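You operate a simulated robot arm through the tools that you are given. There is no shell and no other tool.

Carry out the task below with a simulated robot arm. There is one attempt and no reset: what you move stays moved.

TASK
Tip the old mix into the bowl, run 100 ml of water into the jug, tip that out too.
Fine: the jug goes back where it stood; spill nothing. Set down upright: jug.

It is judged by the outcome, as a careful person would: the job done as asked, and still so three seconds after it is handed in. It fails if anything else is knocked over, pushed out of place, dropped, spilled or broken.

THE ROBOT
A 7-joint arm with a two-finger parallel gripper, fixed in place. Base frame: the origin is at the foot of the arm, x ahead of it, y to its left, z up; the work surface is at about z = 0.9. Readings come in m, rad, newtons and seconds.
With the tool pointing down near the work surface it reaches from about 0.14 to 0.62 m from the base axis. Its first joint turns from -2.897 to 2.897 rad. Payload 1.57 kg.
The TCP is the grasp point between the finger pads, 0.03 m short of the fingertips. In the tool frame z runs along the fingers and y along their closing line. Largest opening 0.08 m; finger width 0.017, thickness 0.012; the body of the gripper, 0.04 by 0.082 m, starts 0.08 m behind the TCP.
Orientation is that of the tool frame in the base frame, as a unit quaternion [w, x, y, z]. With the fingers straight down and closing along the base's y, the tool's x points along the base's -x, its y along +y and its z along -z.

THE INTERFACE
- The arm moves only by the tool drive_tool. Its argument "motion" is a list that holds one entry, the list of rows, each a list of 6 numbers: the shift along the base's x, y, z in m, then the turn, a rotation vector about the base's x, y, z in rad. In form: [[[dx, dy, dz, wx, wy, wz], ...]]. A call has 1 to 20 rows; each row shifts and turns the commanded pose from where the row before left it. "hand" is the opening in per cent of the stroke, from 0 (shut) to 100 (fully open), set as the call begins (left out, the last holds). Rows are played at 5 a second. More than 0.05 m and 0.15 rad between two rows, or a gripper value outside its range, and nothing of the call is played. Where a pose cannot be reached the arm comes as near as it can. A force on the tool above 40 N (or 10 N above the force at the start of the call, whichever is more), or a blocked arm, ends the call early, and 0.2 s more pass. Each finger travels about 0.072 m/s and halts on what it meets, pressing with about 32 N; the grip force reading is that of the motor and also rises with nothing between the fingers. The clock runs only during rows and for 0.2 s after the last one: add rows that do not move to give the fingers time. The reply holds the time, the measured pose of the TCP, the force on the tool along the base axes, the opening and the grip force, in the units named above and with some noise, with the torque about the TCP (base axes, N m) and any sound that the robot's microphone picked up.
- Cameras (640 x 400 px; columns grow to the right, rows downward): "scene" is fixed at [0.0491, -0.4995, 1.7201]; the picture's right is [0.70, -0.72, 0.00], its down [-0.50, -0.48, -0.72] and it looks along [0.52, 0.50, -0.69] (base axes); focal length 344 px, centre (320, 200). "wrist" rides on the gripper at [0.072, -0.006, -0.122] in the tool frame; the picture's right is [0.09, 1.00, 0.00], its down [-0.84, 0.08, -0.54] and it looks along [-0.54, 0.05, 0.84] (tool axes); focal length 238 px, centre (320, 200).
- capture(camera): a new picture of that camera. No time passes.
- lift_body(by): slides the trunk up (or, below 0, down) by that many m; the arm rides with it, the base frame stays. It gives what a move gives, with no picture.
- pixel_to_xyz(camera, pixels): for up to 12 pixels [column, row] of the newest picture of that camera ("zoom" is the newest enlarged one), the place [x, y, z] in the base frame of the surface seen there, good to about 0.003 m. No time passes.
- close_up(camera, box): a new picture of the part [left, top, right, bottom] of that camera's present view, enlarged. No time passes.
- sign_off(): hands the job in; it is judged then, once.

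Unless the task says otherwise, let go and move clear before handing in.

The tools are called after ">>>" as name(argument=value, ...) on one line, values as JSON. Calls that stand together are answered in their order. drive_tool: Moves the arm, as the interface text tells. Its arguments: {"type":"object","properties":{"motion":{"type":"array"},"hand":{"type":"number"}},"required":["motion"]} The other tools are called the same way: lift_body (by) slides the trunk up or down; capture (camera) takes a picture; pixel_to_xyz (camera, pixels) gives the place of the surface under pixels of a picture; close_up (camera, box) takes an enlarged picture of a part of a camera's view; sign_off () hands the job in.

At the start:

```text
t: 0.0
tool_pos: [0.405, -0.286, 1.4021]
ee_rot: [0.0, 0.0, 1.0, 0.0]
ft_force: [0.3, -0.7, -0.2]
wrist_torque: [0.02, 0.0, 0.01]
grip_width: 0.0799
grasp_force: 0.0
trunk travel left (down, up): [-0.775, 0.215]
```

scene: 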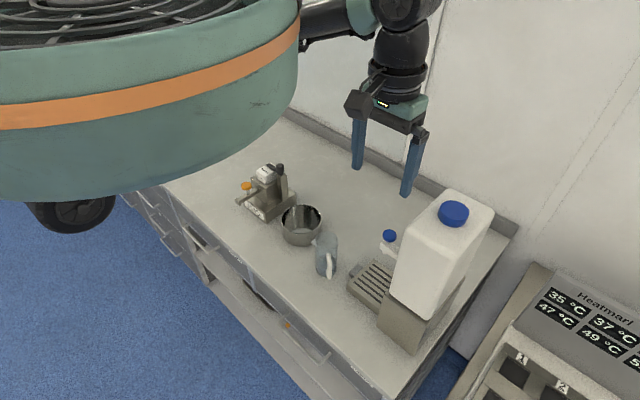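
wrist: 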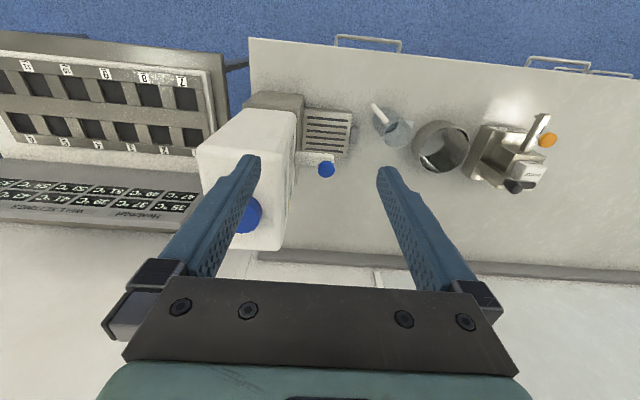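

The pictures show the jug near scene pixel (327,255), the bowl at (301,225), and the water dispenser with its drip tray at (370,285). I'll look closer before moving.

>>> close_up(camera="scene", box=[230, 150, 390, 290])

>>> close_up(camera="wrist", box=[190, 60, 570, 260])

>>> close_up(camera="scene", box=[310, 180, 510, 360])

```text
2.86 times, centred on (310, 220) of scene
```

zoom: 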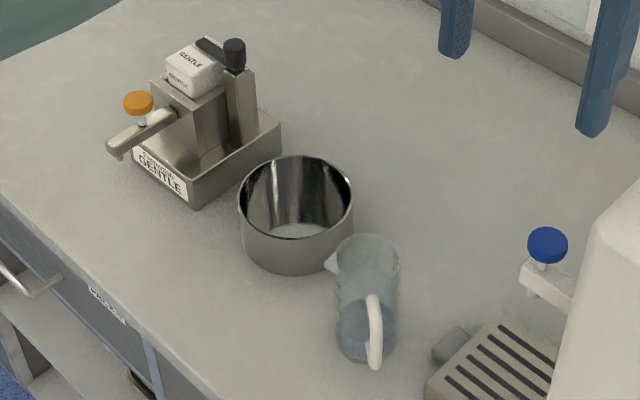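

```text
1.68 times, centred on (380, 160) of wrist
```

zoom: 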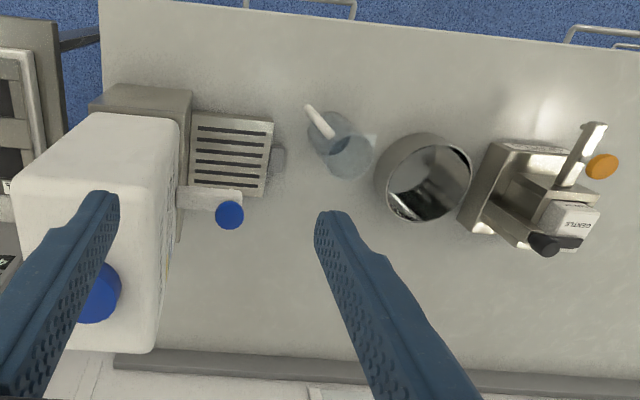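

```text
2.22 times, centred on (410, 270) of scene
```

zoom: 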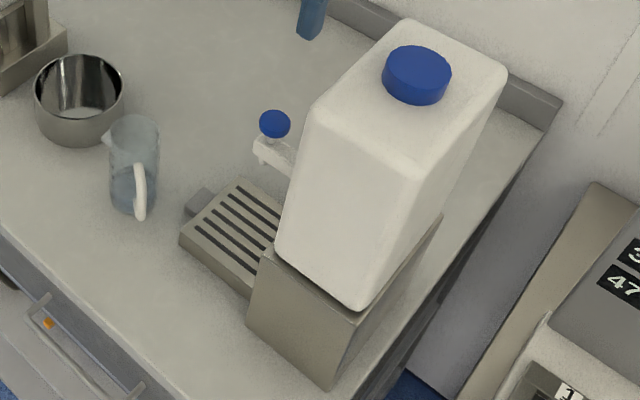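

The white tank has a blue tap knob over a grated tray with a small grey block beside it; the device at left has an orange knob. I'll zoom on all of these to tell what they are.

>>> close_up(camera="scene", box=[340, 220, 420, 310])

>>> close_up(camera="scene", box=[230, 155, 310, 215])

>>> close_up(camera="scene", box=[280, 195, 360, 285])

>>> close_up(camera="wrist", box=[270, 80, 420, 190])

>>> pixel_to_xyz(camera="wrist", pixels=[[326, 169], [308, 158], [327, 130], [356, 138], [376, 108], [388, 120], [415, 125], [395, 145], [440, 145], [443, 122], [469, 148], [540, 125]])

>>> pixel_to_xyz(camera="scene", pixels=[[389, 236], [328, 236], [331, 265], [326, 278], [302, 210], [283, 218], [320, 225], [355, 270], [370, 285], [300, 250], [345, 240], [360, 300]])

```text
4.44 times, centred on (380, 265) of scene
```

zoom: 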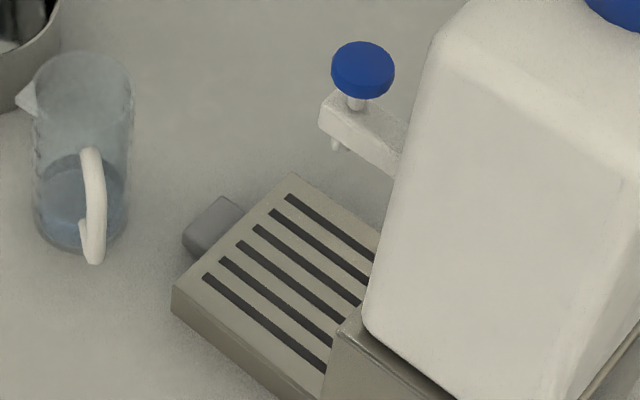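

```text
6.67 times, centred on (270, 185) of scene
```

zoom: 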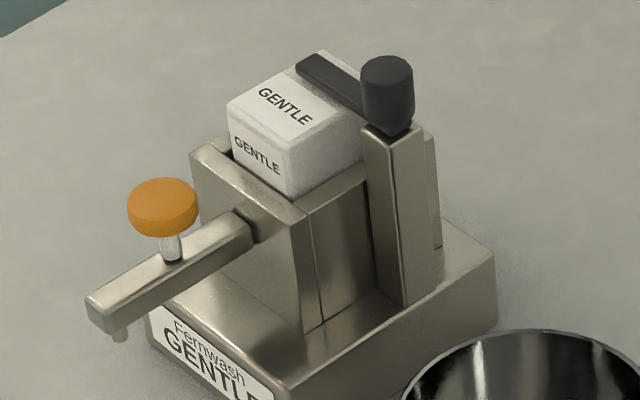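

```text
4.44 times, centred on (320, 240) of scene
```

zoom: 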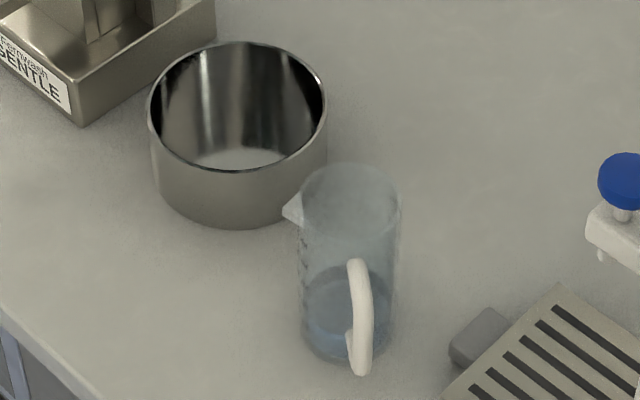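

```text
3.64 times, centred on (345, 135) of wrist
```

zoom: 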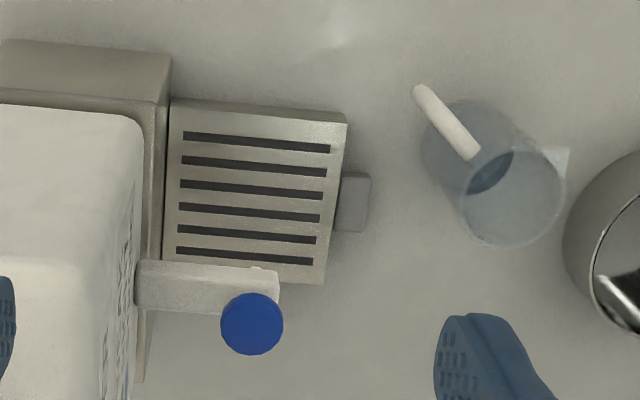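

```text
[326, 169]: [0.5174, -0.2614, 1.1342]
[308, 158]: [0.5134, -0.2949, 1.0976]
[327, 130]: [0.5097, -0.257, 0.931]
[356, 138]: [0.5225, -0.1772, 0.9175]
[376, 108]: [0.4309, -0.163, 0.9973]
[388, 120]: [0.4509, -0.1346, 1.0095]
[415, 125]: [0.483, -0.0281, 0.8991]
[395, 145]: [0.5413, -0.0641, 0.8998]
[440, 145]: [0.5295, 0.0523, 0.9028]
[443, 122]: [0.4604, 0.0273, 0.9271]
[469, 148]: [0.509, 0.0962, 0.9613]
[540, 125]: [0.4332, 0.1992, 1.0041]
```

```text
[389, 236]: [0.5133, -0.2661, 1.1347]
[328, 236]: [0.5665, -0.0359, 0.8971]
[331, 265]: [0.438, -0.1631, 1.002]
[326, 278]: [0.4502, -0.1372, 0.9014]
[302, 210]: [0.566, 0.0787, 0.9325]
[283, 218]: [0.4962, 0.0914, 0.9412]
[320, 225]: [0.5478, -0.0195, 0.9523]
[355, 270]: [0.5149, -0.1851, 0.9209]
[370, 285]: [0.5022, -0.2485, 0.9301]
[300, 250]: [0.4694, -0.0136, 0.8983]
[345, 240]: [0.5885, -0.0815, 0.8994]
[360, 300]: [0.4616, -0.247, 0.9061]
```

The jug's handle points towards (-x,-y) and its spout towards (-x,+y), a quarter turn apart. The left device is a "Fernwash GENTLE" soap dispenser, so the white tank with the blue knob must be the water. I'll move the arm to open space and start rolling the wrist, to test a level-tool posture with the camera on top.

>>> drive_tool(motion=[[[-0.02, 0.05, 0, 0, 0, 0], [-0.02, 0.05, 0, 0, 0, 0], [-0.02, 0.05, 0, 0, 0, 0], [-0.02, 0.05, 0, 0, 0, 0], [-0.02, 0.05, 0, 0, 0, 0], [0, 0, 0, 0, 0, 0.14], [0, 0, 0, 0, 0, 0.14], [0, 0, 0, 0, 0, 0.14], [0, 0, 0, 0, 0, 0.14], [0, 0, 0, 0, 0, 0.14], [0, 0, 0, 0, 0, 0.14], [0, 0, 0, 0, 0, 0.14], [0, 0, 0, 0, 0, 0.14]]])

```text
refused: row 1 steps farther than a row can; nothing moved
```

The first row was 0.054 m, over the limit, so nothing moved. I'll repeat it with shorter steps.

>>> drive_tool(motion=[[[-0.02, 0.042, 0, 0, 0, 0], [-0.02, 0.042, 0, 0, 0, 0], [-0.02, 0.042, 0, 0, 0, 0], [-0.02, 0.042, 0, 0, 0, 0], [-0.02, 0.042, 0, 0, 0, 0], [0, 0.042, 0, 0, 0, 0], [0, 0, 0, 0, 0, 0.14], [0, 0, 0, 0, 0, 0.14], [0, 0, 0, 0, 0, 0.14], [0, 0, 0, 0, 0, 0.14], [0, 0, 0, 0, 0, 0.14], [0, 0, 0, 0, 0, 0.14], [0, 0, 0, 0, 0, 0.14], [0, 0, 0, 0, 0, 0.14]]])

```text
t: 1.3
tool_pos: [0.3085, -0.061, 1.4027]
ee_rot: [0.004, -0.011, 1.0, -0.003]
ft_force: [2.4, 0.6, -1.2]
wrist_torque: [-0.03, 0.18, -0.02]
grip_width: 0.08
grasp_force: 0.0
trunk travel left (down, up): [-0.775, 0.215]
stopped in row 6: the force on the tool passed its limit at 72 N (the readings are from after the stop); the commanded pose is now the measured one
```

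A force of 72 N stopped the move at (0.31,-0.06,1.40). I'll look before doing anything else.

>>> capture(camera="scene")

>>> capture(camera="wrist")

```text
taken
```

scene: 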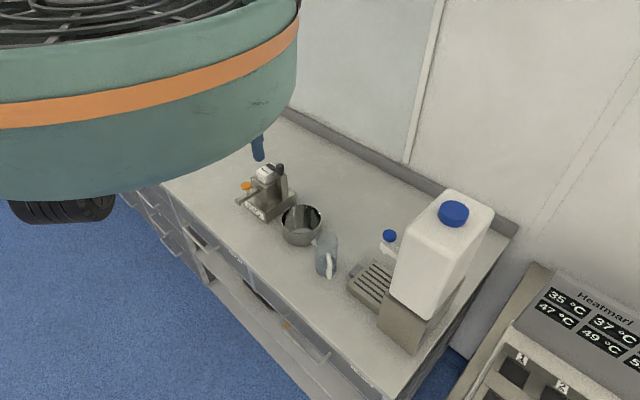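

```text
taken
```

wrist: 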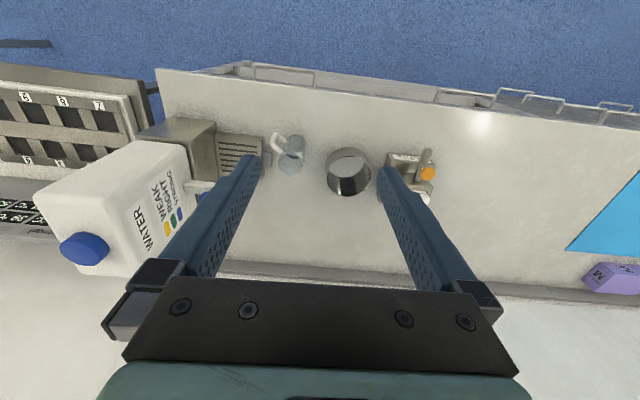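

The gripper may have met the green drum at upper left of the scene picture (right edge near (297,60)). I'll measure that drum, and read the tank's label at wrist (155,215).

>>> pixel_to_xyz(camera="scene", pixels=[[290, 60], [290, 110], [250, 145], [150, 185], [20, 120], [100, 20], [60, 205], [258, 150], [200, 90]])

>>> close_up(camera="wrist", box=[30, 110, 230, 280])

>>> close_up(camera="wrist", box=[220, 100, 460, 250])

>>> close_up(camera="wrist", box=[520, 140, 640, 320])

```text
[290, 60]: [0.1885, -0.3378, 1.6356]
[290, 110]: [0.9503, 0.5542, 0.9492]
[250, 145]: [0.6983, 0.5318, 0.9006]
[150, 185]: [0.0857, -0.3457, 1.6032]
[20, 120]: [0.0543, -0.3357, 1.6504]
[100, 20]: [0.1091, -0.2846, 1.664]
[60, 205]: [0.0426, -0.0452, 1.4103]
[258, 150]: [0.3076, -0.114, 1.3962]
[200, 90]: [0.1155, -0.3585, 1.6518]
```

```text
2.35 times, centred on (130, 195) of wrist
```

zoom: 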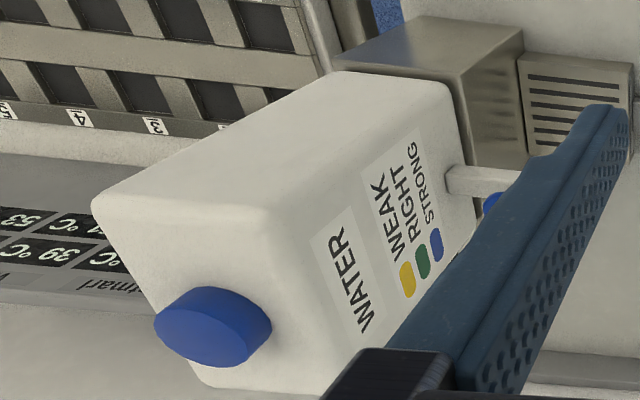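

```text
2.67 times, centred on (340, 175) of wrist
```

zoom: 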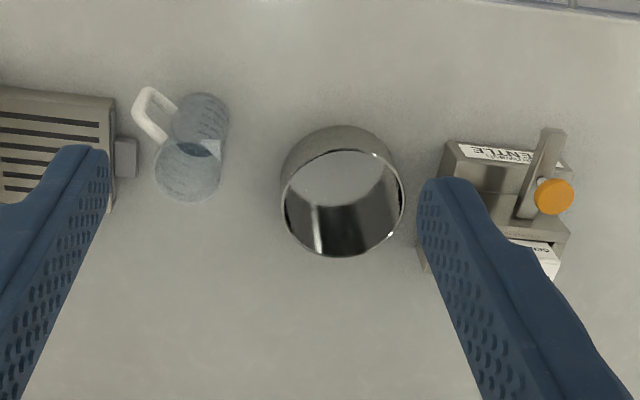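

```text
2.22 times, centred on (580, 230) of wrist
```

zoom: 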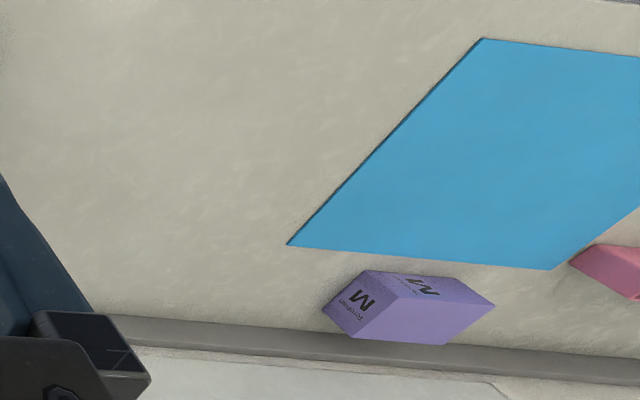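

The label reads WATER, with yellow WEAK, green RIGHT and blue STRONG, so the tank with the blue tap is confirmed as water. The drum edge is near (0.19,-0.34,1.64), so the folded wrist probably touched the robot's own body. I'll ease forward and down, then try the roll slowly.

>>> drive_tool(motion=[[[0.02, 0, -0.01, 0, 0, 0], [0.03, 0, -0.02, 0, 0, 0], [0.03, 0, -0.02, 0, 0, 0], [0.02, 0.01, -0.02, 0, 0, 0], [0, 0.01, -0.02, 0, 0, 0], [0, 0, 0, 0, 0, 0.1], [0, 0, 0, 0, 0, 0.1], [0, 0, 0, 0, 0, 0.1], [0, 0, 0, 0, 0, 0.1], [0, 0, 0, 0, 0, 0.1], [0, 0, 0, 0, 0, 0.1], [0, 0, 0, 0, 0, 0.1], [0, 0, 0, 0, 0, 0.1]]])

```text
t: 4.1
tool_pos: [0.4093, -0.043, 1.3129]
ee_rot: [0.005, -0.402, 0.916, 0.0]
ft_force: [0.4, 0.3, 0.7]
wrist_torque: [0.02, 0.0, 0.01]
grip_width: 0.0803
grasp_force: 0.1
trunk travel left (down, up): [-0.775, 0.215]
```

No contact this time and the roll went fine. I'll carry on rolling to a half turn in total.

>>> drive_tool(motion=[[[0, 0, 0, 0, 0, 0.13], [0, 0, 0, 0, 0, 0.13], [0, 0, 0, 0, 0, 0.13], [0, 0, 0, 0, 0, 0.13], [0, 0, 0, 0, 0, 0.13], [0, 0, 0, 0, 0, 0.13], [0, 0, 0, 0, 0, 0.13], [0, 0, 0, 0, 0, 0.13], [0, 0, 0, 0, 0, 0.13], [0, 0, 0, 0, 0, 0.13], [0, 0, 0, 0, 0, 0.13], [0, 0, 0, 0, 0, 0.13], [0, 0, 0, 0, 0, 0.13], [0, 0, 0, 0, 0, 0.13], [0, 0, 0, 0, 0, 0.13], [0, 0, 0, 0, 0, 0.13], [0, 0, 0, 0, 0, 0.13], [0, 0, 0, 0, 0, 0.13]]])

>>> capture(camera="wrist")

```text
t: 7.9
tool_pos: [0.4037, -0.0489, 1.2944]
ee_rot: [0.046, 0.998, 0.017, -0.037]
ft_force: [-0.1, 0.4, -0.1]
wrist_torque: [-0.02, 0.01, 0.01]
grip_width: 0.0801
grasp_force: 0.1
trunk travel left (down, up): [-0.775, 0.215]
```

```text
taken
```

wrist: 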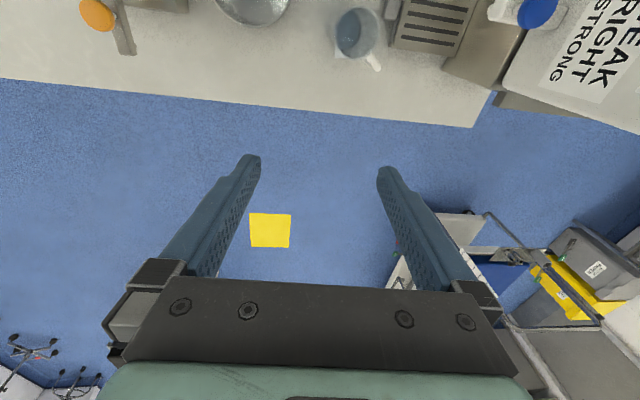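

The half turn is almost complete but the pose is slightly off, likely near a joint limit. Next I pitch the tool up to level while moving forward and down a little, and see whether it tracks.

>>> drive_tool(motion=[[[0.01, 0, -0.01, 0, -0.13, 0], [0.01, 0, -0.01, 0, -0.13, 0], [0.01, 0, -0.01, 0, -0.13, 0], [0.01, 0, -0.01, 0, -0.13, 0], [0.01, 0, -0.01, 0, -0.13, 0], [0.01, 0, -0.01, 0, -0.13, 0], [0.01, 0, -0.01, 0, -0.13, 0], [0.01, 0, -0.01, 0, -0.13, 0], [0.01, 0, 0, 0, -0.13, 0], [0.01, 0, 0, 0, -0.13, 0], [0, 0, 0, 0, -0.13, 0], [0, 0, 0, 0, -0.13, 0]]])

>>> capture(camera="wrist")

>>> capture(camera="scene")

```text
t: 8.5
tool_pos: [0.4155, -0.0557, 1.277]
ee_rot: [0.054, 0.997, 0.019, 0.052]
ft_force: [0.8, 0.2, -1.1]
wrist_torque: [-0.03, 0.03, 0.02]
grip_width: 0.0801
grasp_force: 0.0
trunk travel left (down, up): [-0.775, 0.215]
stopped in row 2: the arm was blocked; the commanded pose is now the measured one
```

```text
taken
```

wrist: 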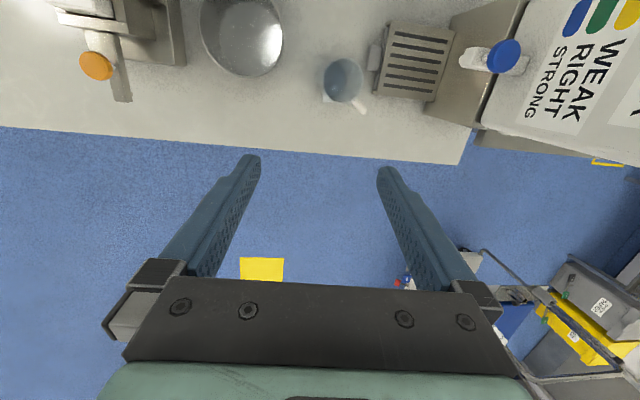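

```text
taken
```

scene: 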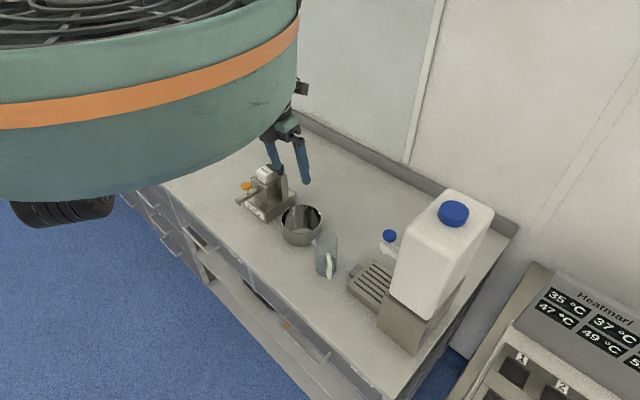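

The arm is blocked near (0.416,-0.056,1.277), so the wrist is at its roll limit and the camera-on-top posture won't work. I'll roll back and use a pitched tool instead, with the jug body held between the fingers and its handle in the gap behind.

>>> drive_tool(motion=[[[0, 0, 0.005, 0, 0, -0.15], [0, 0, 0.005, 0, 0, -0.15], [0, 0, 0.005, 0, 0, -0.15], [0, 0, 0, 0, 0, -0.15], [0, 0, 0, 0, 0, -0.15], [0, 0, 0, 0, 0, -0.15], [0, 0, 0, 0, 0, -0.15], [0, 0, 0, 0, 0, -0.15], [0, 0, 0, 0, 0, -0.15], [0, 0, 0, 0, 0, -0.15], [0, 0, 0, 0, 0, -0.15], [0, 0, 0, 0, 0, -0.15], [0, 0, 0, 0, 0, -0.15], [0, 0, 0, 0, 0, -0.15], [0, 0, 0, 0, 0, -0.15], [0, 0, 0, 0, 0, -0.15], [0, 0, 0, 0, 0, -0.15], [0, 0, 0, 0, 0, -0.15], [0, 0, 0, 0, 0, -0.15], [0, 0, 0, 0, 0, -0.15]]])

```text
t: 12.7
tool_pos: [0.4149, -0.0562, 1.2903]
ee_rot: [-0.056, -0.086, 0.993, 0.05]
ft_force: [-0.1, -0.8, 0.8]
wrist_torque: [0.0, 0.02, 0.0]
grip_width: 0.0801
grasp_force: 0.0
trunk travel left (down, up): [-0.775, 0.215]
```

The roll is back near zero with a small orientation error. I'll correct that, pitch to 45°, and come down short of the jug to see it from the side.

>>> drive_tool(motion=[[[0, 0, 0, -0.05, -0.056, -0.086], [0, 0, 0, -0.05, -0.056, -0.086], [0, 0, 0, 0, -0.131, 0], [0, 0, 0, 0, -0.131, 0], [0, 0, 0, 0, -0.131, 0], [0, 0, 0, 0, -0.131, 0], [0, 0, 0, 0, -0.131, 0], [0, 0, 0, 0, -0.131, 0], [-0.005, -0.007, -0.03, 0, 0, 0], [-0.005, -0.007, -0.03, 0, 0, 0], [-0.005, -0.007, -0.03, 0, 0, 0], [-0.005, -0.007, -0.03, 0, 0, 0], [-0.005, -0.007, -0.03, 0, 0, 0], [-0.005, -0.007, -0.03, 0, 0, 0], [-0.005, -0.007, -0.03, 0, 0, 0], [-0.005, -0.007, -0.03, 0, 0, 0]]])

>>> capture(camera="wrist")

>>> capture(camera="scene")

```text
t: 16.1
tool_pos: [0.4051, -0.1216, 1.0556]
ee_rot: [0.383, -0.001, 0.924, -0.002]
ft_force: [1.3, 0.7, -0.1]
wrist_torque: [0.03, -0.02, 0.0]
grip_width: 0.0796
grasp_force: 0.0
out of reach, approached as far as the arm can: row 8, 9, 10
trunk travel left (down, up): [-0.775, 0.215]
```

```text
taken
```

wrist: 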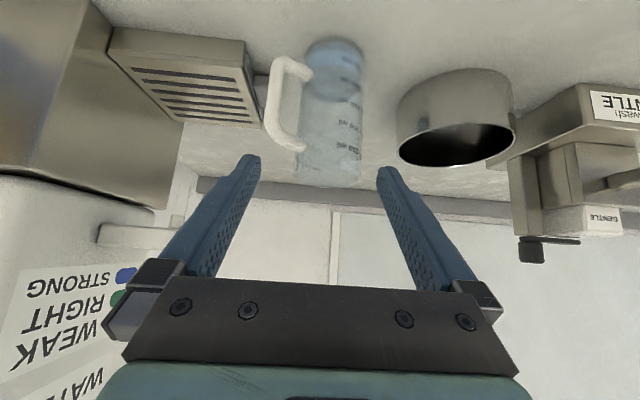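

```text
taken
```

scene: 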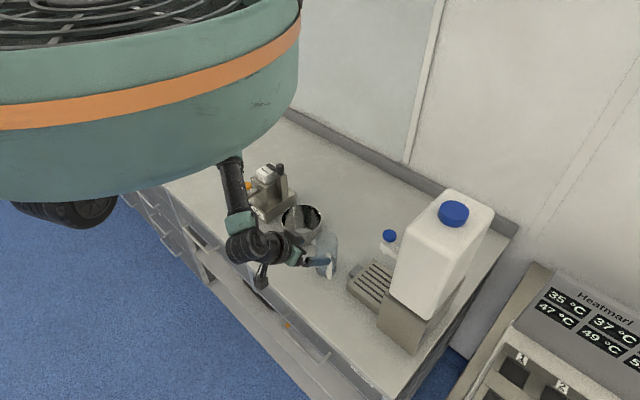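

The wrist view (upside down) shows the jug at (330,110) with ml graduations on its side. I'll enlarge it and measure the jug, handle, bowl and tray.

>>> close_up(camera="wrist", box=[250, 25, 390, 195])

>>> pixel_to_xyz(camera="wrist", pixels=[[330, 45], [330, 80], [330, 120], [320, 160], [308, 110], [355, 110], [273, 100], [290, 65], [298, 148], [270, 85], [278, 130], [330, 175]])

>>> pixel_to_xyz(camera="wrist", pixels=[[400, 110], [515, 120], [455, 165], [455, 110], [432, 162], [490, 158], [240, 45], [130, 35], [260, 120], [170, 232], [105, 235], [255, 80]])

```text
2.35 times, centred on (320, 110) of wrist
```

zoom: 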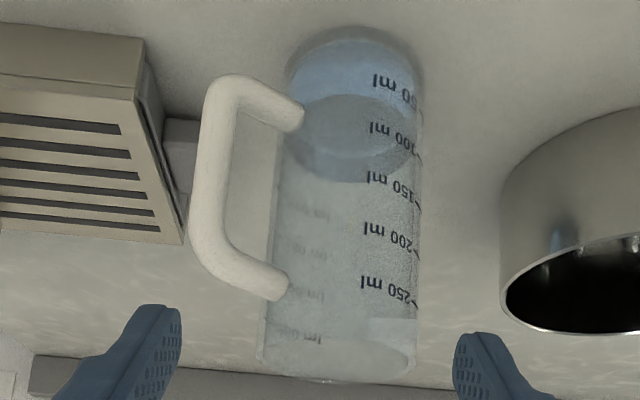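

```text
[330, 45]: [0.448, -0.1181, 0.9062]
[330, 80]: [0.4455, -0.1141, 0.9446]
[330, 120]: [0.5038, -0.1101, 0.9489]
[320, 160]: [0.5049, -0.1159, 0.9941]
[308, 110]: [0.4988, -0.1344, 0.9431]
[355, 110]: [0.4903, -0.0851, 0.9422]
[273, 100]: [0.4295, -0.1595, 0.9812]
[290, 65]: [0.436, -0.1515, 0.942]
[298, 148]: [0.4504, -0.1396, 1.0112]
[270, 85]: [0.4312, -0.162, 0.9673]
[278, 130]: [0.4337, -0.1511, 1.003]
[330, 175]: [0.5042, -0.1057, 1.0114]
```

```text
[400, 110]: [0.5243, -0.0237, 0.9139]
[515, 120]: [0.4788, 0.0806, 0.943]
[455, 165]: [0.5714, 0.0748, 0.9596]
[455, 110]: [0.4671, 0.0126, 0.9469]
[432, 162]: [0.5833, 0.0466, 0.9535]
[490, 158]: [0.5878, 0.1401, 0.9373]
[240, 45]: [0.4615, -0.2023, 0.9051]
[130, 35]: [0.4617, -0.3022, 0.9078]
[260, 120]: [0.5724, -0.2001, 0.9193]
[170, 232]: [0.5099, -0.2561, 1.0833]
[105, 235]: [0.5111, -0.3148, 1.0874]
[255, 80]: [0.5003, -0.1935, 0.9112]
```

The jug is centred near (0.4755,-0.1145) with radius about 0.030, and its handle points at 45° towards (-x,-y). Now I'll look at the tap and the bowl rim.

>>> close_up(camera="wrist", box=[80, 150, 240, 280])

>>> close_up(camera="scene", box=[360, 220, 420, 260])

>>> pixel_to_xyz(camera="zoom", pixels=[[317, 175], [270, 165], [360, 180], [317, 120], [317, 220], [230, 260], [275, 305], [212, 290], [300, 285], [340, 300], [245, 345]])

```text
3.08 times, centred on (160, 215) of wrist
```

zoom: 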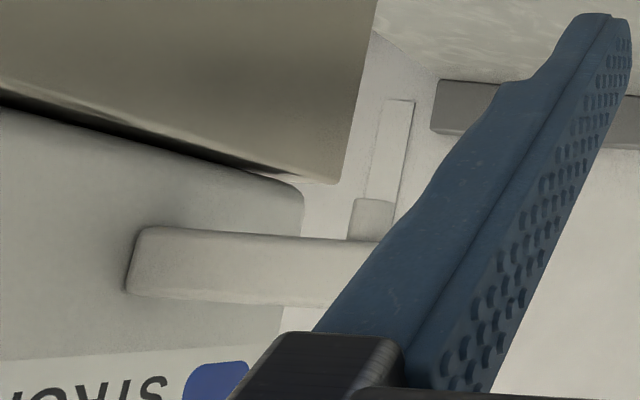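

```text
10.00 times, centred on (390, 240) of scene
```

zoom: 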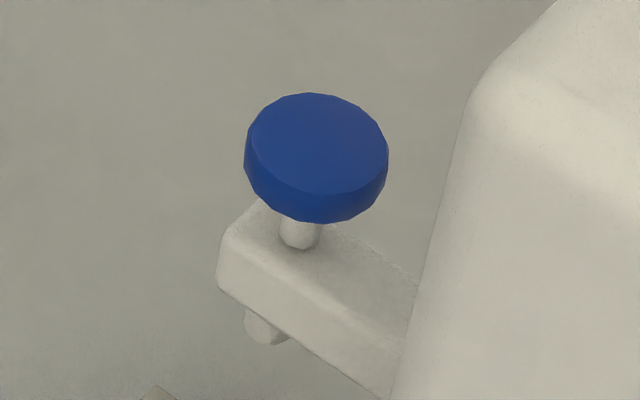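

```text
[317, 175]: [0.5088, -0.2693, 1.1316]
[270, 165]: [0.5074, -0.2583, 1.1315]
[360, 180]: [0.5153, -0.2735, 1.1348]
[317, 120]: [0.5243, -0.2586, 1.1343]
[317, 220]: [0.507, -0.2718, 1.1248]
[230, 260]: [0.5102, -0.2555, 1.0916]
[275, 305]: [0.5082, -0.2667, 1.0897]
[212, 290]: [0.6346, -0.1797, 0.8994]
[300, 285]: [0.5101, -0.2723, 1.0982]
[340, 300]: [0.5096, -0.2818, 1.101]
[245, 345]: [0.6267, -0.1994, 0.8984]
```

The knob centre is about (0.515,-0.266,1.134) on a short stem, with the nozzle right below at about z 1.07. The tray top is 0.931 and the jug rim about 1.02, so the jug fits under the tap. I'll yaw 45° in line with the handle and go to a pre-grasp point above and behind it.

>>> drive_tool(motion=[[[0, -0.006, 0.015, 0, 0, 0.131], [0, -0.008, 0.015, 0, 0, 0.131], [0.004, -0.008, 0.01, 0, 0, 0.131], [0.004, -0.008, 0, 0, 0, 0.131], [0.004, -0.008, 0, 0, 0, 0.131], [0.004, -0.008, 0, 0, 0, 0.131], [0, 0, 0, 0, 0, 0]]])

>>> capture(camera="wrist")

>>> capture(camera="scene")

```text
t: 17.7
tool_pos: [0.4223, -0.1687, 1.0974]
ee_rot: [0.354, -0.356, 0.853, 0.145]
ft_force: [-0.4, 0.2, -0.7]
wrist_torque: [-0.04, -0.02, 0.0]
grip_width: 0.08
grasp_force: 0.1
trunk travel left (down, up): [-0.775, 0.215]
```

```text
taken
```

wrist: 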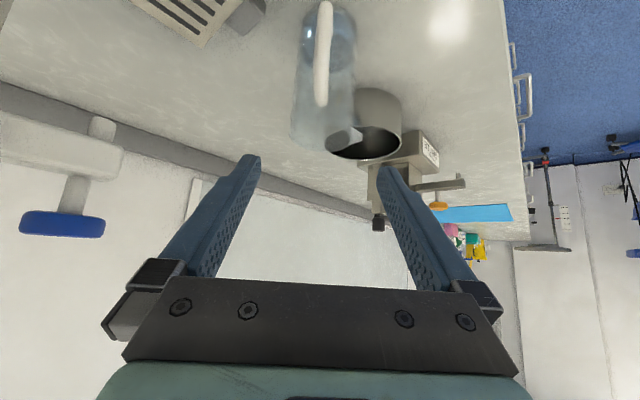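

```text
taken
```

scene: 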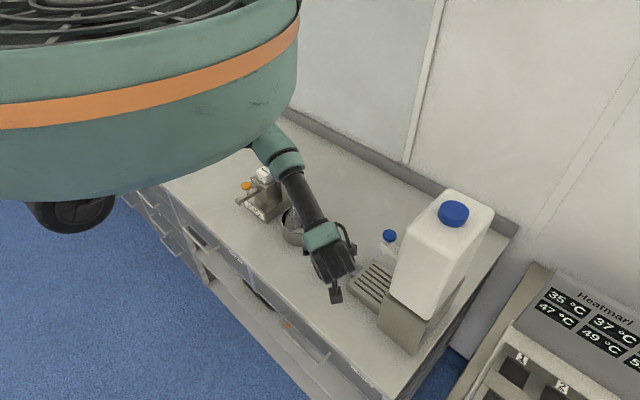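

Tracking is exact and the handle at wrist (322,50) lies on the tool's centre line, with the jug body around (325,80). I'll go down to the pre-grasp point and check the straddle.

>>> drive_tool(motion=[[[0, 0, -0.025, 0, 0, 0], [0, 0, -0.026, 0, 0, 0], [0.006, 0.006, -0.009, 0, 0, 0], [0.006, 0.006, -0.009, 0, 0, 0], [0, 0, 0, 0, 0, 0]]], hand=100)

>>> capture(camera="wrist")

>>> close_up(camera="scene", box=[270, 200, 400, 310])

```text
t: 18.9
tool_pos: [0.433, -0.1551, 1.0278]
ee_rot: [0.354, -0.355, 0.853, 0.145]
ft_force: [-0.1, -0.2, -0.1]
wrist_torque: [0.0, 0.0, 0.02]
grip_width: 0.08
grasp_force: 0.1
trunk travel left (down, up): [-0.775, 0.215]
```

```text
taken
```

wrist: 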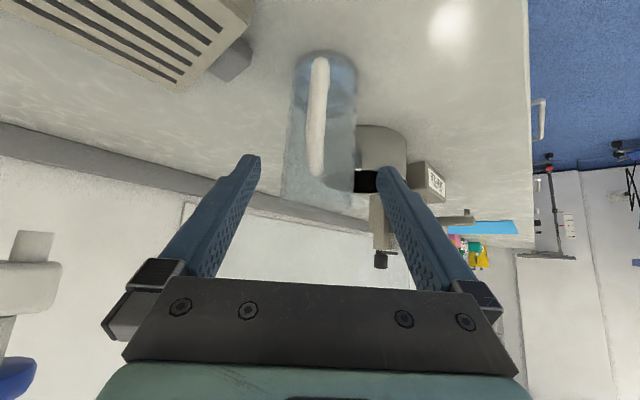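

```text
3.64 times, centred on (335, 255) of scene
```

zoom: 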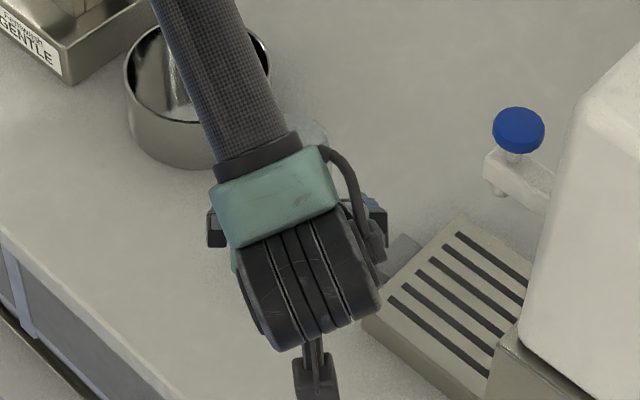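

The jug body spans columns 287–357 at row 110, midway between the fingers, and the offset works out at under a millimetre. I'll move in along the tool axis.

>>> drive_tool(motion=[[[0.0063, 0.0063, -0.0088, 0, 0, 0], [0.0063, 0.0063, -0.0088, 0, 0, 0], [0.0063, 0.0063, -0.0088, 0, 0, 0], [0.0063, 0.0063, -0.0088, 0, 0, 0], [0.0063, 0.0063, -0.0088, 0, 0, 0], [0.0063, 0.0063, -0.0088, 0, 0, 0], [0, 0, 0, 0, 0, 0]]])

>>> capture(camera="wrist")

```text
t: 20.5
tool_pos: [0.471, -0.1182, 0.9744]
ee_rot: [0.354, -0.355, 0.853, 0.144]
ft_force: [-0.8, -0.1, -0.2]
wrist_torque: [0.01, 0.03, -0.01]
grip_width: 0.08
grasp_force: 0.2
trunk travel left (down, up): [-0.775, 0.215]
```

```text
taken
```

wrist: 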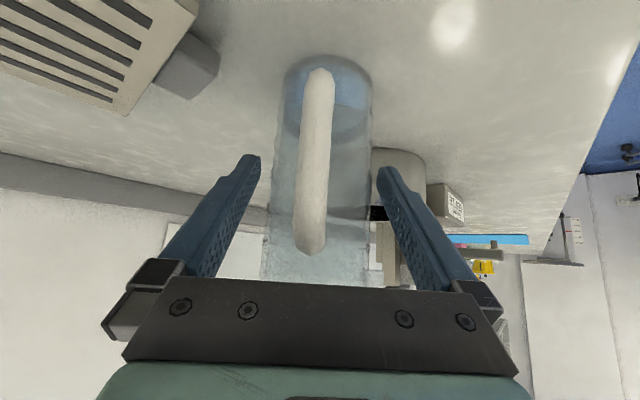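

The jug sits between the fingers (edges 270–372 at row 160, pads at 260 and 380) and nothing is touching. Closing the grip.

>>> drive_tool(motion=[[[0, 0, 0, 0, 0, 0], [0, 0, 0, 0, 0, 0], [0, 0, 0, 0, 0, 0], [0, 0, 0, 0, 0, 0]]], hand=0)

>>> capture(camera="wrist")

```text
t: 21.5
tool_pos: [0.4707, -0.1189, 0.9733]
ee_rot: [0.354, -0.355, 0.853, 0.144]
ft_force: [-0.9, 0.1, 0.2]
wrist_torque: [0.0, 0.01, 0.02]
grip_width: 0.0608
grasp_force: 31.7
trunk travel left (down, up): [-0.775, 0.215]
```

```text
taken
```

wrist: 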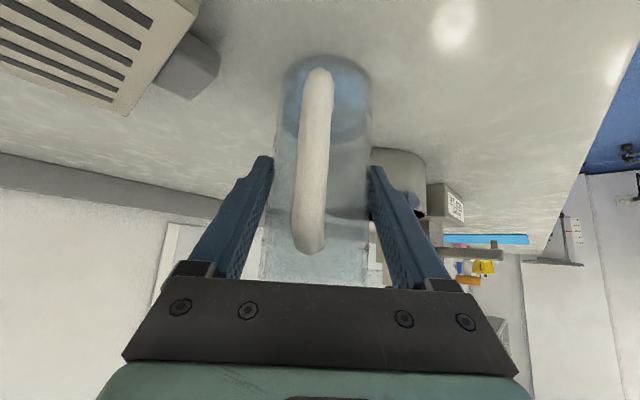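

The grip holds at 0.0608 m with 31.7 N. The stand pose is TCP (0.4710,-0.1183,0.974). I'll lift slowly and weigh the jug.

>>> drive_tool(motion=[[[0, 0, 0.01, 0, 0, 0], [0, 0, 0.02, 0, 0, 0], [0, 0, 0.02, 0, 0, 0], [0, 0, 0.02, 0, 0, 0], [0, 0, 0.02, 0, 0, 0], [0, 0, 0.01, 0, 0, 0], [0, 0, 0, 0, 0, 0], [0, 0, 0, 0, 0, 0]]])

>>> capture(camera="wrist")

>>> close_up(camera="scene", box=[230, 150, 400, 290])

```text
t: 23.3
tool_pos: [0.4709, -0.1196, 1.0751]
ee_rot: [0.354, -0.355, 0.853, 0.145]
ft_force: [-0.4, 0.0, -1.3]
wrist_torque: [0.0, -0.03, 0.03]
grip_width: 0.0606
grasp_force: 31.6
trunk travel left (down, up): [-0.775, 0.215]
```

```text
taken
```

wrist: 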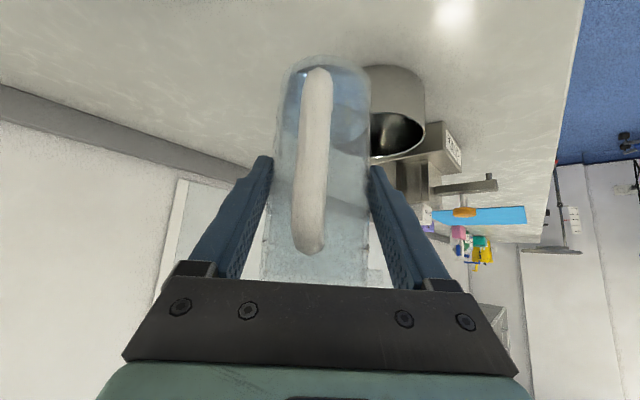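

```text
2.86 times, centred on (315, 220) of scene
```

zoom: 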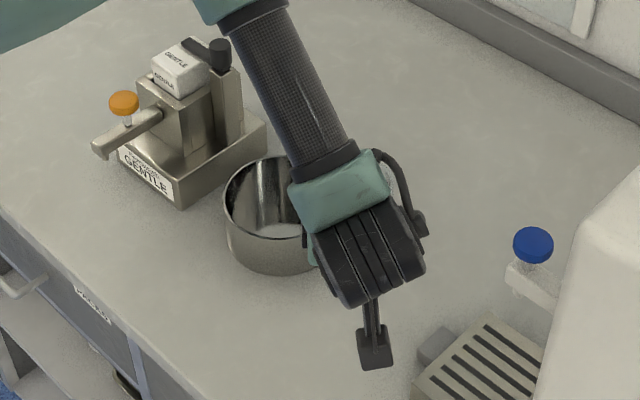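

The jug is lifted with no slip; it weighs about 1.3 N. The bowl is centred near (0.527,0.039), radius 0.061, rim about z 0.955. I'll carry the jug to the far-right side of the bowl with the spout facing across it, without tilting yet.

>>> drive_tool(motion=[[[0.01, 0.012, 0, 0, 0, 0], [0.016, 0.019, 0, 0, 0, 0], [0.016, 0.019, 0, 0, 0, 0], [0.016, 0.019, 0, 0, 0, 0], [0.016, 0.019, 0, 0, 0, 0], [0.011, 0.014, 0, 0, 0, 0], [0.006, 0.007, 0, 0, 0, 0], [0, 0, 0, 0, 0, 0]]])

>>> capture(camera="wrist")

>>> close_up(camera="scene", box=[230, 150, 400, 290])

```text
t: 25.1
tool_pos: [0.5612, -0.0096, 1.0743]
ee_rot: [0.355, -0.355, 0.853, 0.145]
ft_force: [-0.9, 0.6, -0.9]
wrist_torque: [0.0, -0.01, 0.0]
grip_width: 0.0606
grasp_force: 32.1
trunk travel left (down, up): [-0.775, 0.215]
```

```text
taken
```

wrist: 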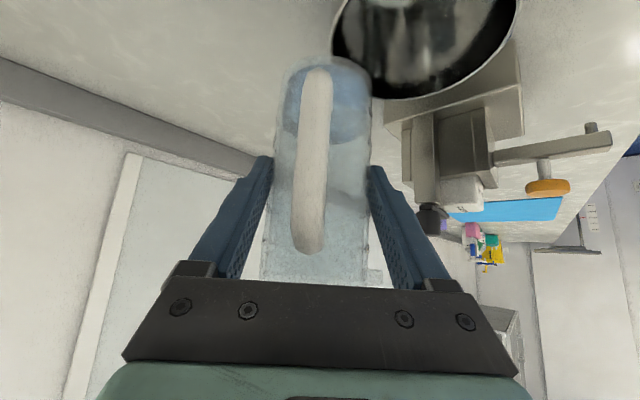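

```text
2.86 times, centred on (315, 220) of scene
```

zoom: 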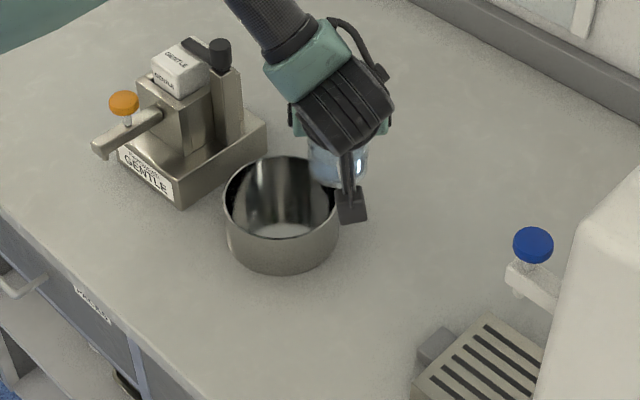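

The jug hangs beside the bowl with its spout over it. I'll tilt 1.0 rad first, which at this fill shouldn't reach the lip, and check where the spout is.

>>> drive_tool(motion=[[[0, 0, 0, -0.0707, -0.0707, 0], [0, 0, 0, -0.0707, -0.0707, 0], [0, 0, 0, -0.0707, -0.0707, 0], [0, 0, 0, -0.0707, -0.0707, 0], [0, 0, 0, -0.0707, -0.0707, 0], [0, 0, 0, -0.0707, -0.0707, 0], [0, 0, 0, -0.0707, -0.0707, 0], [0, 0, 0, -0.0707, -0.0707, 0], [0, 0, 0, -0.0707, -0.0707, 0], [0, 0, 0, -0.0707, -0.0707, 0], [0, 0, 0, 0, 0, 0]]])

>>> capture(camera="wrist")

>>> close_up(camera="scene", box=[230, 150, 400, 290])

```text
t: 27.5
tool_pos: [0.5788, -0.0817, 1.1312]
ee_rot: [0.479, -0.487, 0.677, -0.273]
ft_force: [-0.9, -0.6, -1.7]
wrist_torque: [0.03, -0.04, 0.03]
grip_width: 0.0607
grasp_force: 31.9
out of reach, approached as far as the arm can: row 8, 9, 10
trunk travel left (down, up): [-0.775, 0.215]
```

```text
taken
```

wrist: 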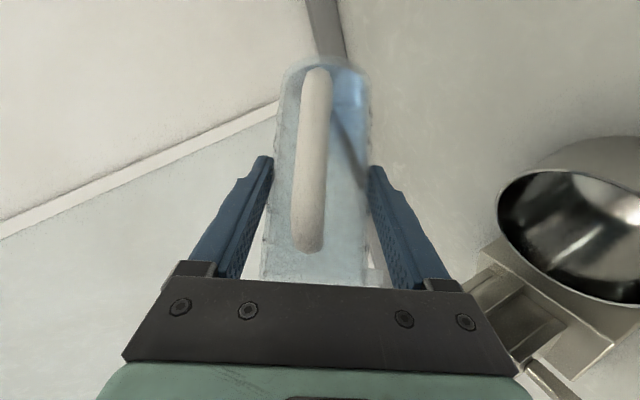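

```text
2.86 times, centred on (315, 220) of scene
```

zoom: 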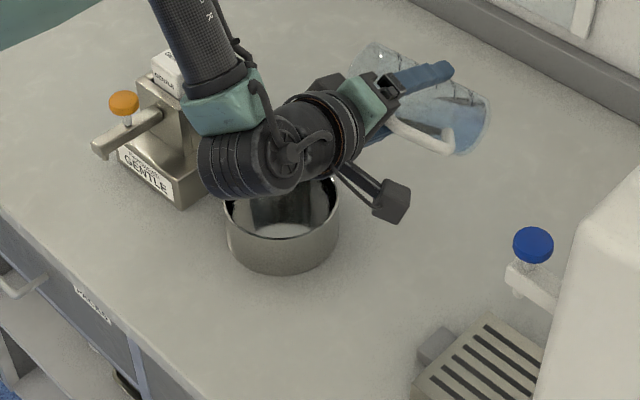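

The arm couldn't hold position while tilting: the TCP drifted to (0.579,-0.082,1.131), though the jug is held and nothing spilled. The forearm comes down too steeply for a level tool, so lowering the trunk should help. First I bring the jug back upright along the same path.

>>> drive_tool(motion=[[[0, 0, 0, 0.0707, 0.0707, 0], [0, 0, 0, 0.0707, 0.0707, 0], [0, 0, 0, 0.0707, 0.0707, 0], [0, 0, 0, 0.0707, 0.0707, 0], [0, 0, 0, 0.0707, 0.0707, 0], [0, 0, 0, 0.0707, 0.0707, 0], [0, 0, 0, 0.0707, 0.0707, 0], [0, 0, 0, 0.0707, 0.0707, 0], [0, 0, 0, 0.0707, 0.0707, 0], [0, 0, 0, 0.0707, 0.0707, 0], [0, 0, 0, 0, 0, 0]]])

```text
t: 29.9
tool_pos: [0.579, -0.0817, 1.1281]
ee_rot: [0.355, -0.355, 0.853, 0.145]
ft_force: [0.8, -0.4, -2.1]
wrist_torque: [-0.03, 0.0, 0.0]
grip_width: 0.0606
grasp_force: 31.9
trunk travel left (down, up): [-0.775, 0.215]
```

Upright again at (0.579,-0.082,1.128). I'll raise the tool a bit, then step the trunk down and compensate with the tool.

>>> drive_tool(motion=[[[-0.015, 0, 0.02, 0, 0, 0], [-0.015, 0, 0.02, 0, 0, 0], [-0.015, 0, 0.02, 0, 0, 0], [-0.015, 0, 0.02, 0, 0, 0], [0, 0, 0, 0, 0, 0]]])

>>> lift_body(by=-0.12)

>>> capture(camera="scene")

```text
t: 31.1
tool_pos: [0.5114, -0.0826, 1.1946]
ee_rot: [0.337, -0.354, 0.859, 0.15]
ft_force: [-0.3, 0.8, -1.7]
wrist_torque: [-0.01, -0.03, -0.01]
grip_width: 0.0605
grasp_force: 32.1
trunk travel left (down, up): [-0.775, 0.215]
```

```text
t: 32.6
tool_pos: [0.5138, -0.0823, 1.081]
ee_rot: [0.344, -0.355, 0.857, 0.146]
ft_force: [-0.1, 0.1, -0.6]
wrist_torque: [-0.02, 0.02, 0.02]
grip_width: 0.0606
grasp_force: 32.1
trunk travel left (down, up): [-0.655, 0.335]
```

```text
taken
```

scene: 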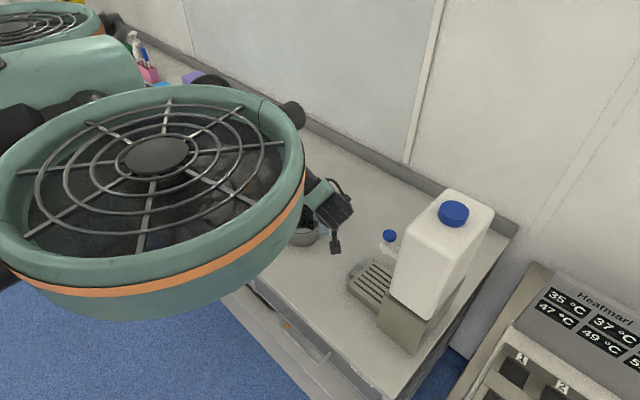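

The trunk is 0.12 lower and the pose is nearly held, with about 1° of orientation drift. The fan-shrouded body now covers the bowl in the scene view. I'll measure some arm points to understand its posture.

>>> pixel_to_xyz(camera="scene", pixels=[[293, 112], [208, 82], [318, 195], [340, 210], [310, 180], [160, 155], [295, 170], [70, 100], [20, 130], [100, 60], [150, 300], [40, 20]])

>>> capture(camera="wrist")

>>> close_up(camera="scene", box=[0, 0, 360, 260])

```text
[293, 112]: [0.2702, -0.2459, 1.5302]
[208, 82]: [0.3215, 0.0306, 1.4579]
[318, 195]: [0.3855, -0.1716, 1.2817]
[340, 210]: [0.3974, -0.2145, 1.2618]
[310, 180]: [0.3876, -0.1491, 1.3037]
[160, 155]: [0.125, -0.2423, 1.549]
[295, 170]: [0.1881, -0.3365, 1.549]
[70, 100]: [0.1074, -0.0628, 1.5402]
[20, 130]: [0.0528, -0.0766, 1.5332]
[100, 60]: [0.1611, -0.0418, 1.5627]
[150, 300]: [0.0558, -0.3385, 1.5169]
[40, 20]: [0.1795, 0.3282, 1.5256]
```

```text
taken
```

wrist: 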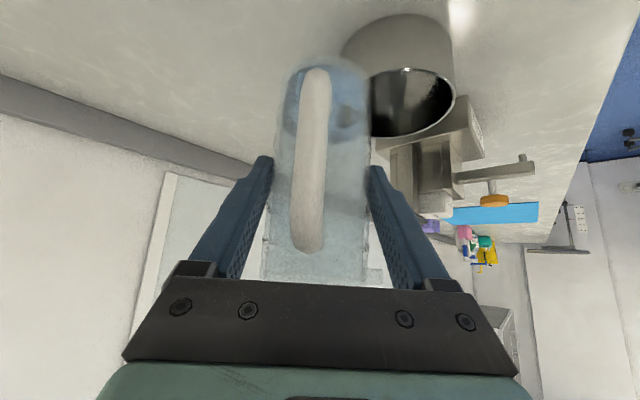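

```text
1.54 times, centred on (180, 130) of scene
```

zoom: 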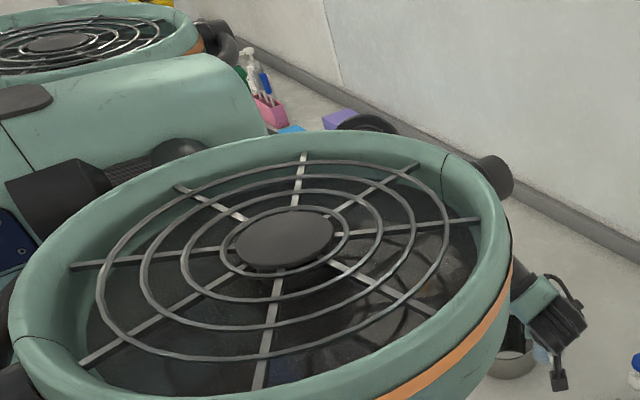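

The body is a hovering frame with the arm hung beneath it, so I have to find a workable trunk height by trial. I'll go back beside the bowl at this height and test a moderate tilt, still below the pouring angle.

>>> drive_tool(motion=[[[0.012, 0.015, 0.005, 0, 0, 0], [0.012, 0.02, 0.005, 0, 0, 0], [0.012, 0.02, 0.005, 0, 0, 0], [0.012, 0.018, 0.005, 0, 0, 0], [0, 0, 0, 0, 0, 0]]])

>>> drive_tool(motion=[[[0, 0, 0, -0.0707, -0.0707, 0], [0, 0, 0, -0.0707, -0.0707, 0], [0, 0, 0, -0.0707, -0.0707, 0], [0, 0, 0, -0.0707, -0.0707, 0], [0, 0, 0, -0.0707, -0.0707, 0], [0, 0, 0, -0.0707, -0.0707, 0], [0, 0, 0, -0.0707, -0.0707, 0], [0, 0, 0, -0.0707, -0.0707, 0], [0, 0, 0, 0, 0, 0]]])

```text
t: 33.8
tool_pos: [0.5628, -0.0159, 1.0996]
ee_rot: [0.345, -0.351, 0.859, 0.144]
ft_force: [0.0, 0.5, -1.5]
wrist_torque: [0.02, -0.05, -0.01]
grip_width: 0.0607
grasp_force: 32.2
trunk travel left (down, up): [-0.655, 0.335]
```

```text
t: 35.8
tool_pos: [0.567, -0.0094, 1.1112]
ee_rot: [0.464, -0.465, 0.727, -0.2]
ft_force: [0.0, 0.4, -0.8]
wrist_torque: [0.01, 0.0, 0.0]
grip_width: 0.0605
grasp_force: 31.6
trunk travel left (down, up): [-0.655, 0.335]
```

Lowering the trunk helped: a 0.8 rad tilt now tracks with under 1.5 cm of drift and nothing out of reach. I'll lower the trunk a little more, raising the tool first to keep its height.

>>> drive_tool(motion=[[[0, 0, 0.02, 0, 0, 0], [0, 0, 0.02, 0, 0, 0], [0, 0, 0.02, 0, 0, 0], [0, 0, 0, 0, 0, 0]]])

>>> lift_body(by=-0.08)

```text
t: 36.8
tool_pos: [0.5674, -0.0094, 1.172]
ee_rot: [0.463, -0.466, 0.727, -0.199]
ft_force: [-0.4, 0.1, -0.9]
wrist_torque: [-0.01, 0.01, 0.01]
grip_width: 0.0606
grasp_force: 32.0
trunk travel left (down, up): [-0.655, 0.335]
```

```text
t: 37.9
tool_pos: [0.5667, -0.0102, 1.0911]
ee_rot: [0.464, -0.465, 0.727, -0.199]
ft_force: [-0.5, -0.2, -1.7]
wrist_torque: [0.04, 0.01, -0.03]
grip_width: 0.0606
grasp_force: 31.9
trunk travel left (down, up): [-0.575, 0.415]
```

It holds steady at (0.567,-0.010,1.091). I'll tilt a little further, come down 2 cm, and check the spout over the bowl.

>>> drive_tool(motion=[[[0, 0, -0.01, -0.0707, -0.0707, 0], [0, 0, -0.01, -0.0707, -0.0707, 0], [0, 0, 0, -0.0354, -0.0354, 0], [0, 0, 0, 0, 0, 0]]])

>>> capture(camera="wrist")

>>> capture(camera="scene")

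```text
t: 38.9
tool_pos: [0.5662, -0.0163, 1.0655]
ee_rot: [0.477, -0.481, 0.676, -0.291]
ft_force: [-0.9, -0.6, -0.8]
wrist_torque: [-0.01, 0.02, 0.0]
grip_width: 0.0605
grasp_force: 32.6
out of reach, approached as far as the arm can: row 3
trunk travel left (down, up): [-0.575, 0.415]
```

```text
taken
```

wrist: 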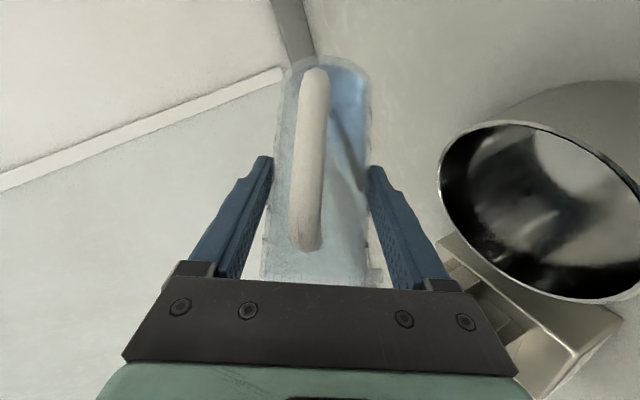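

```text
taken
```

scene: 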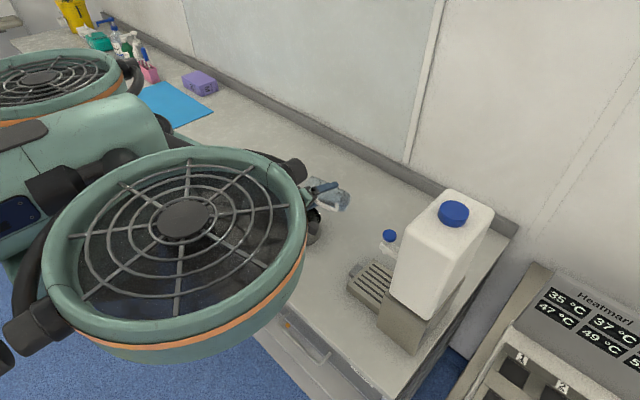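

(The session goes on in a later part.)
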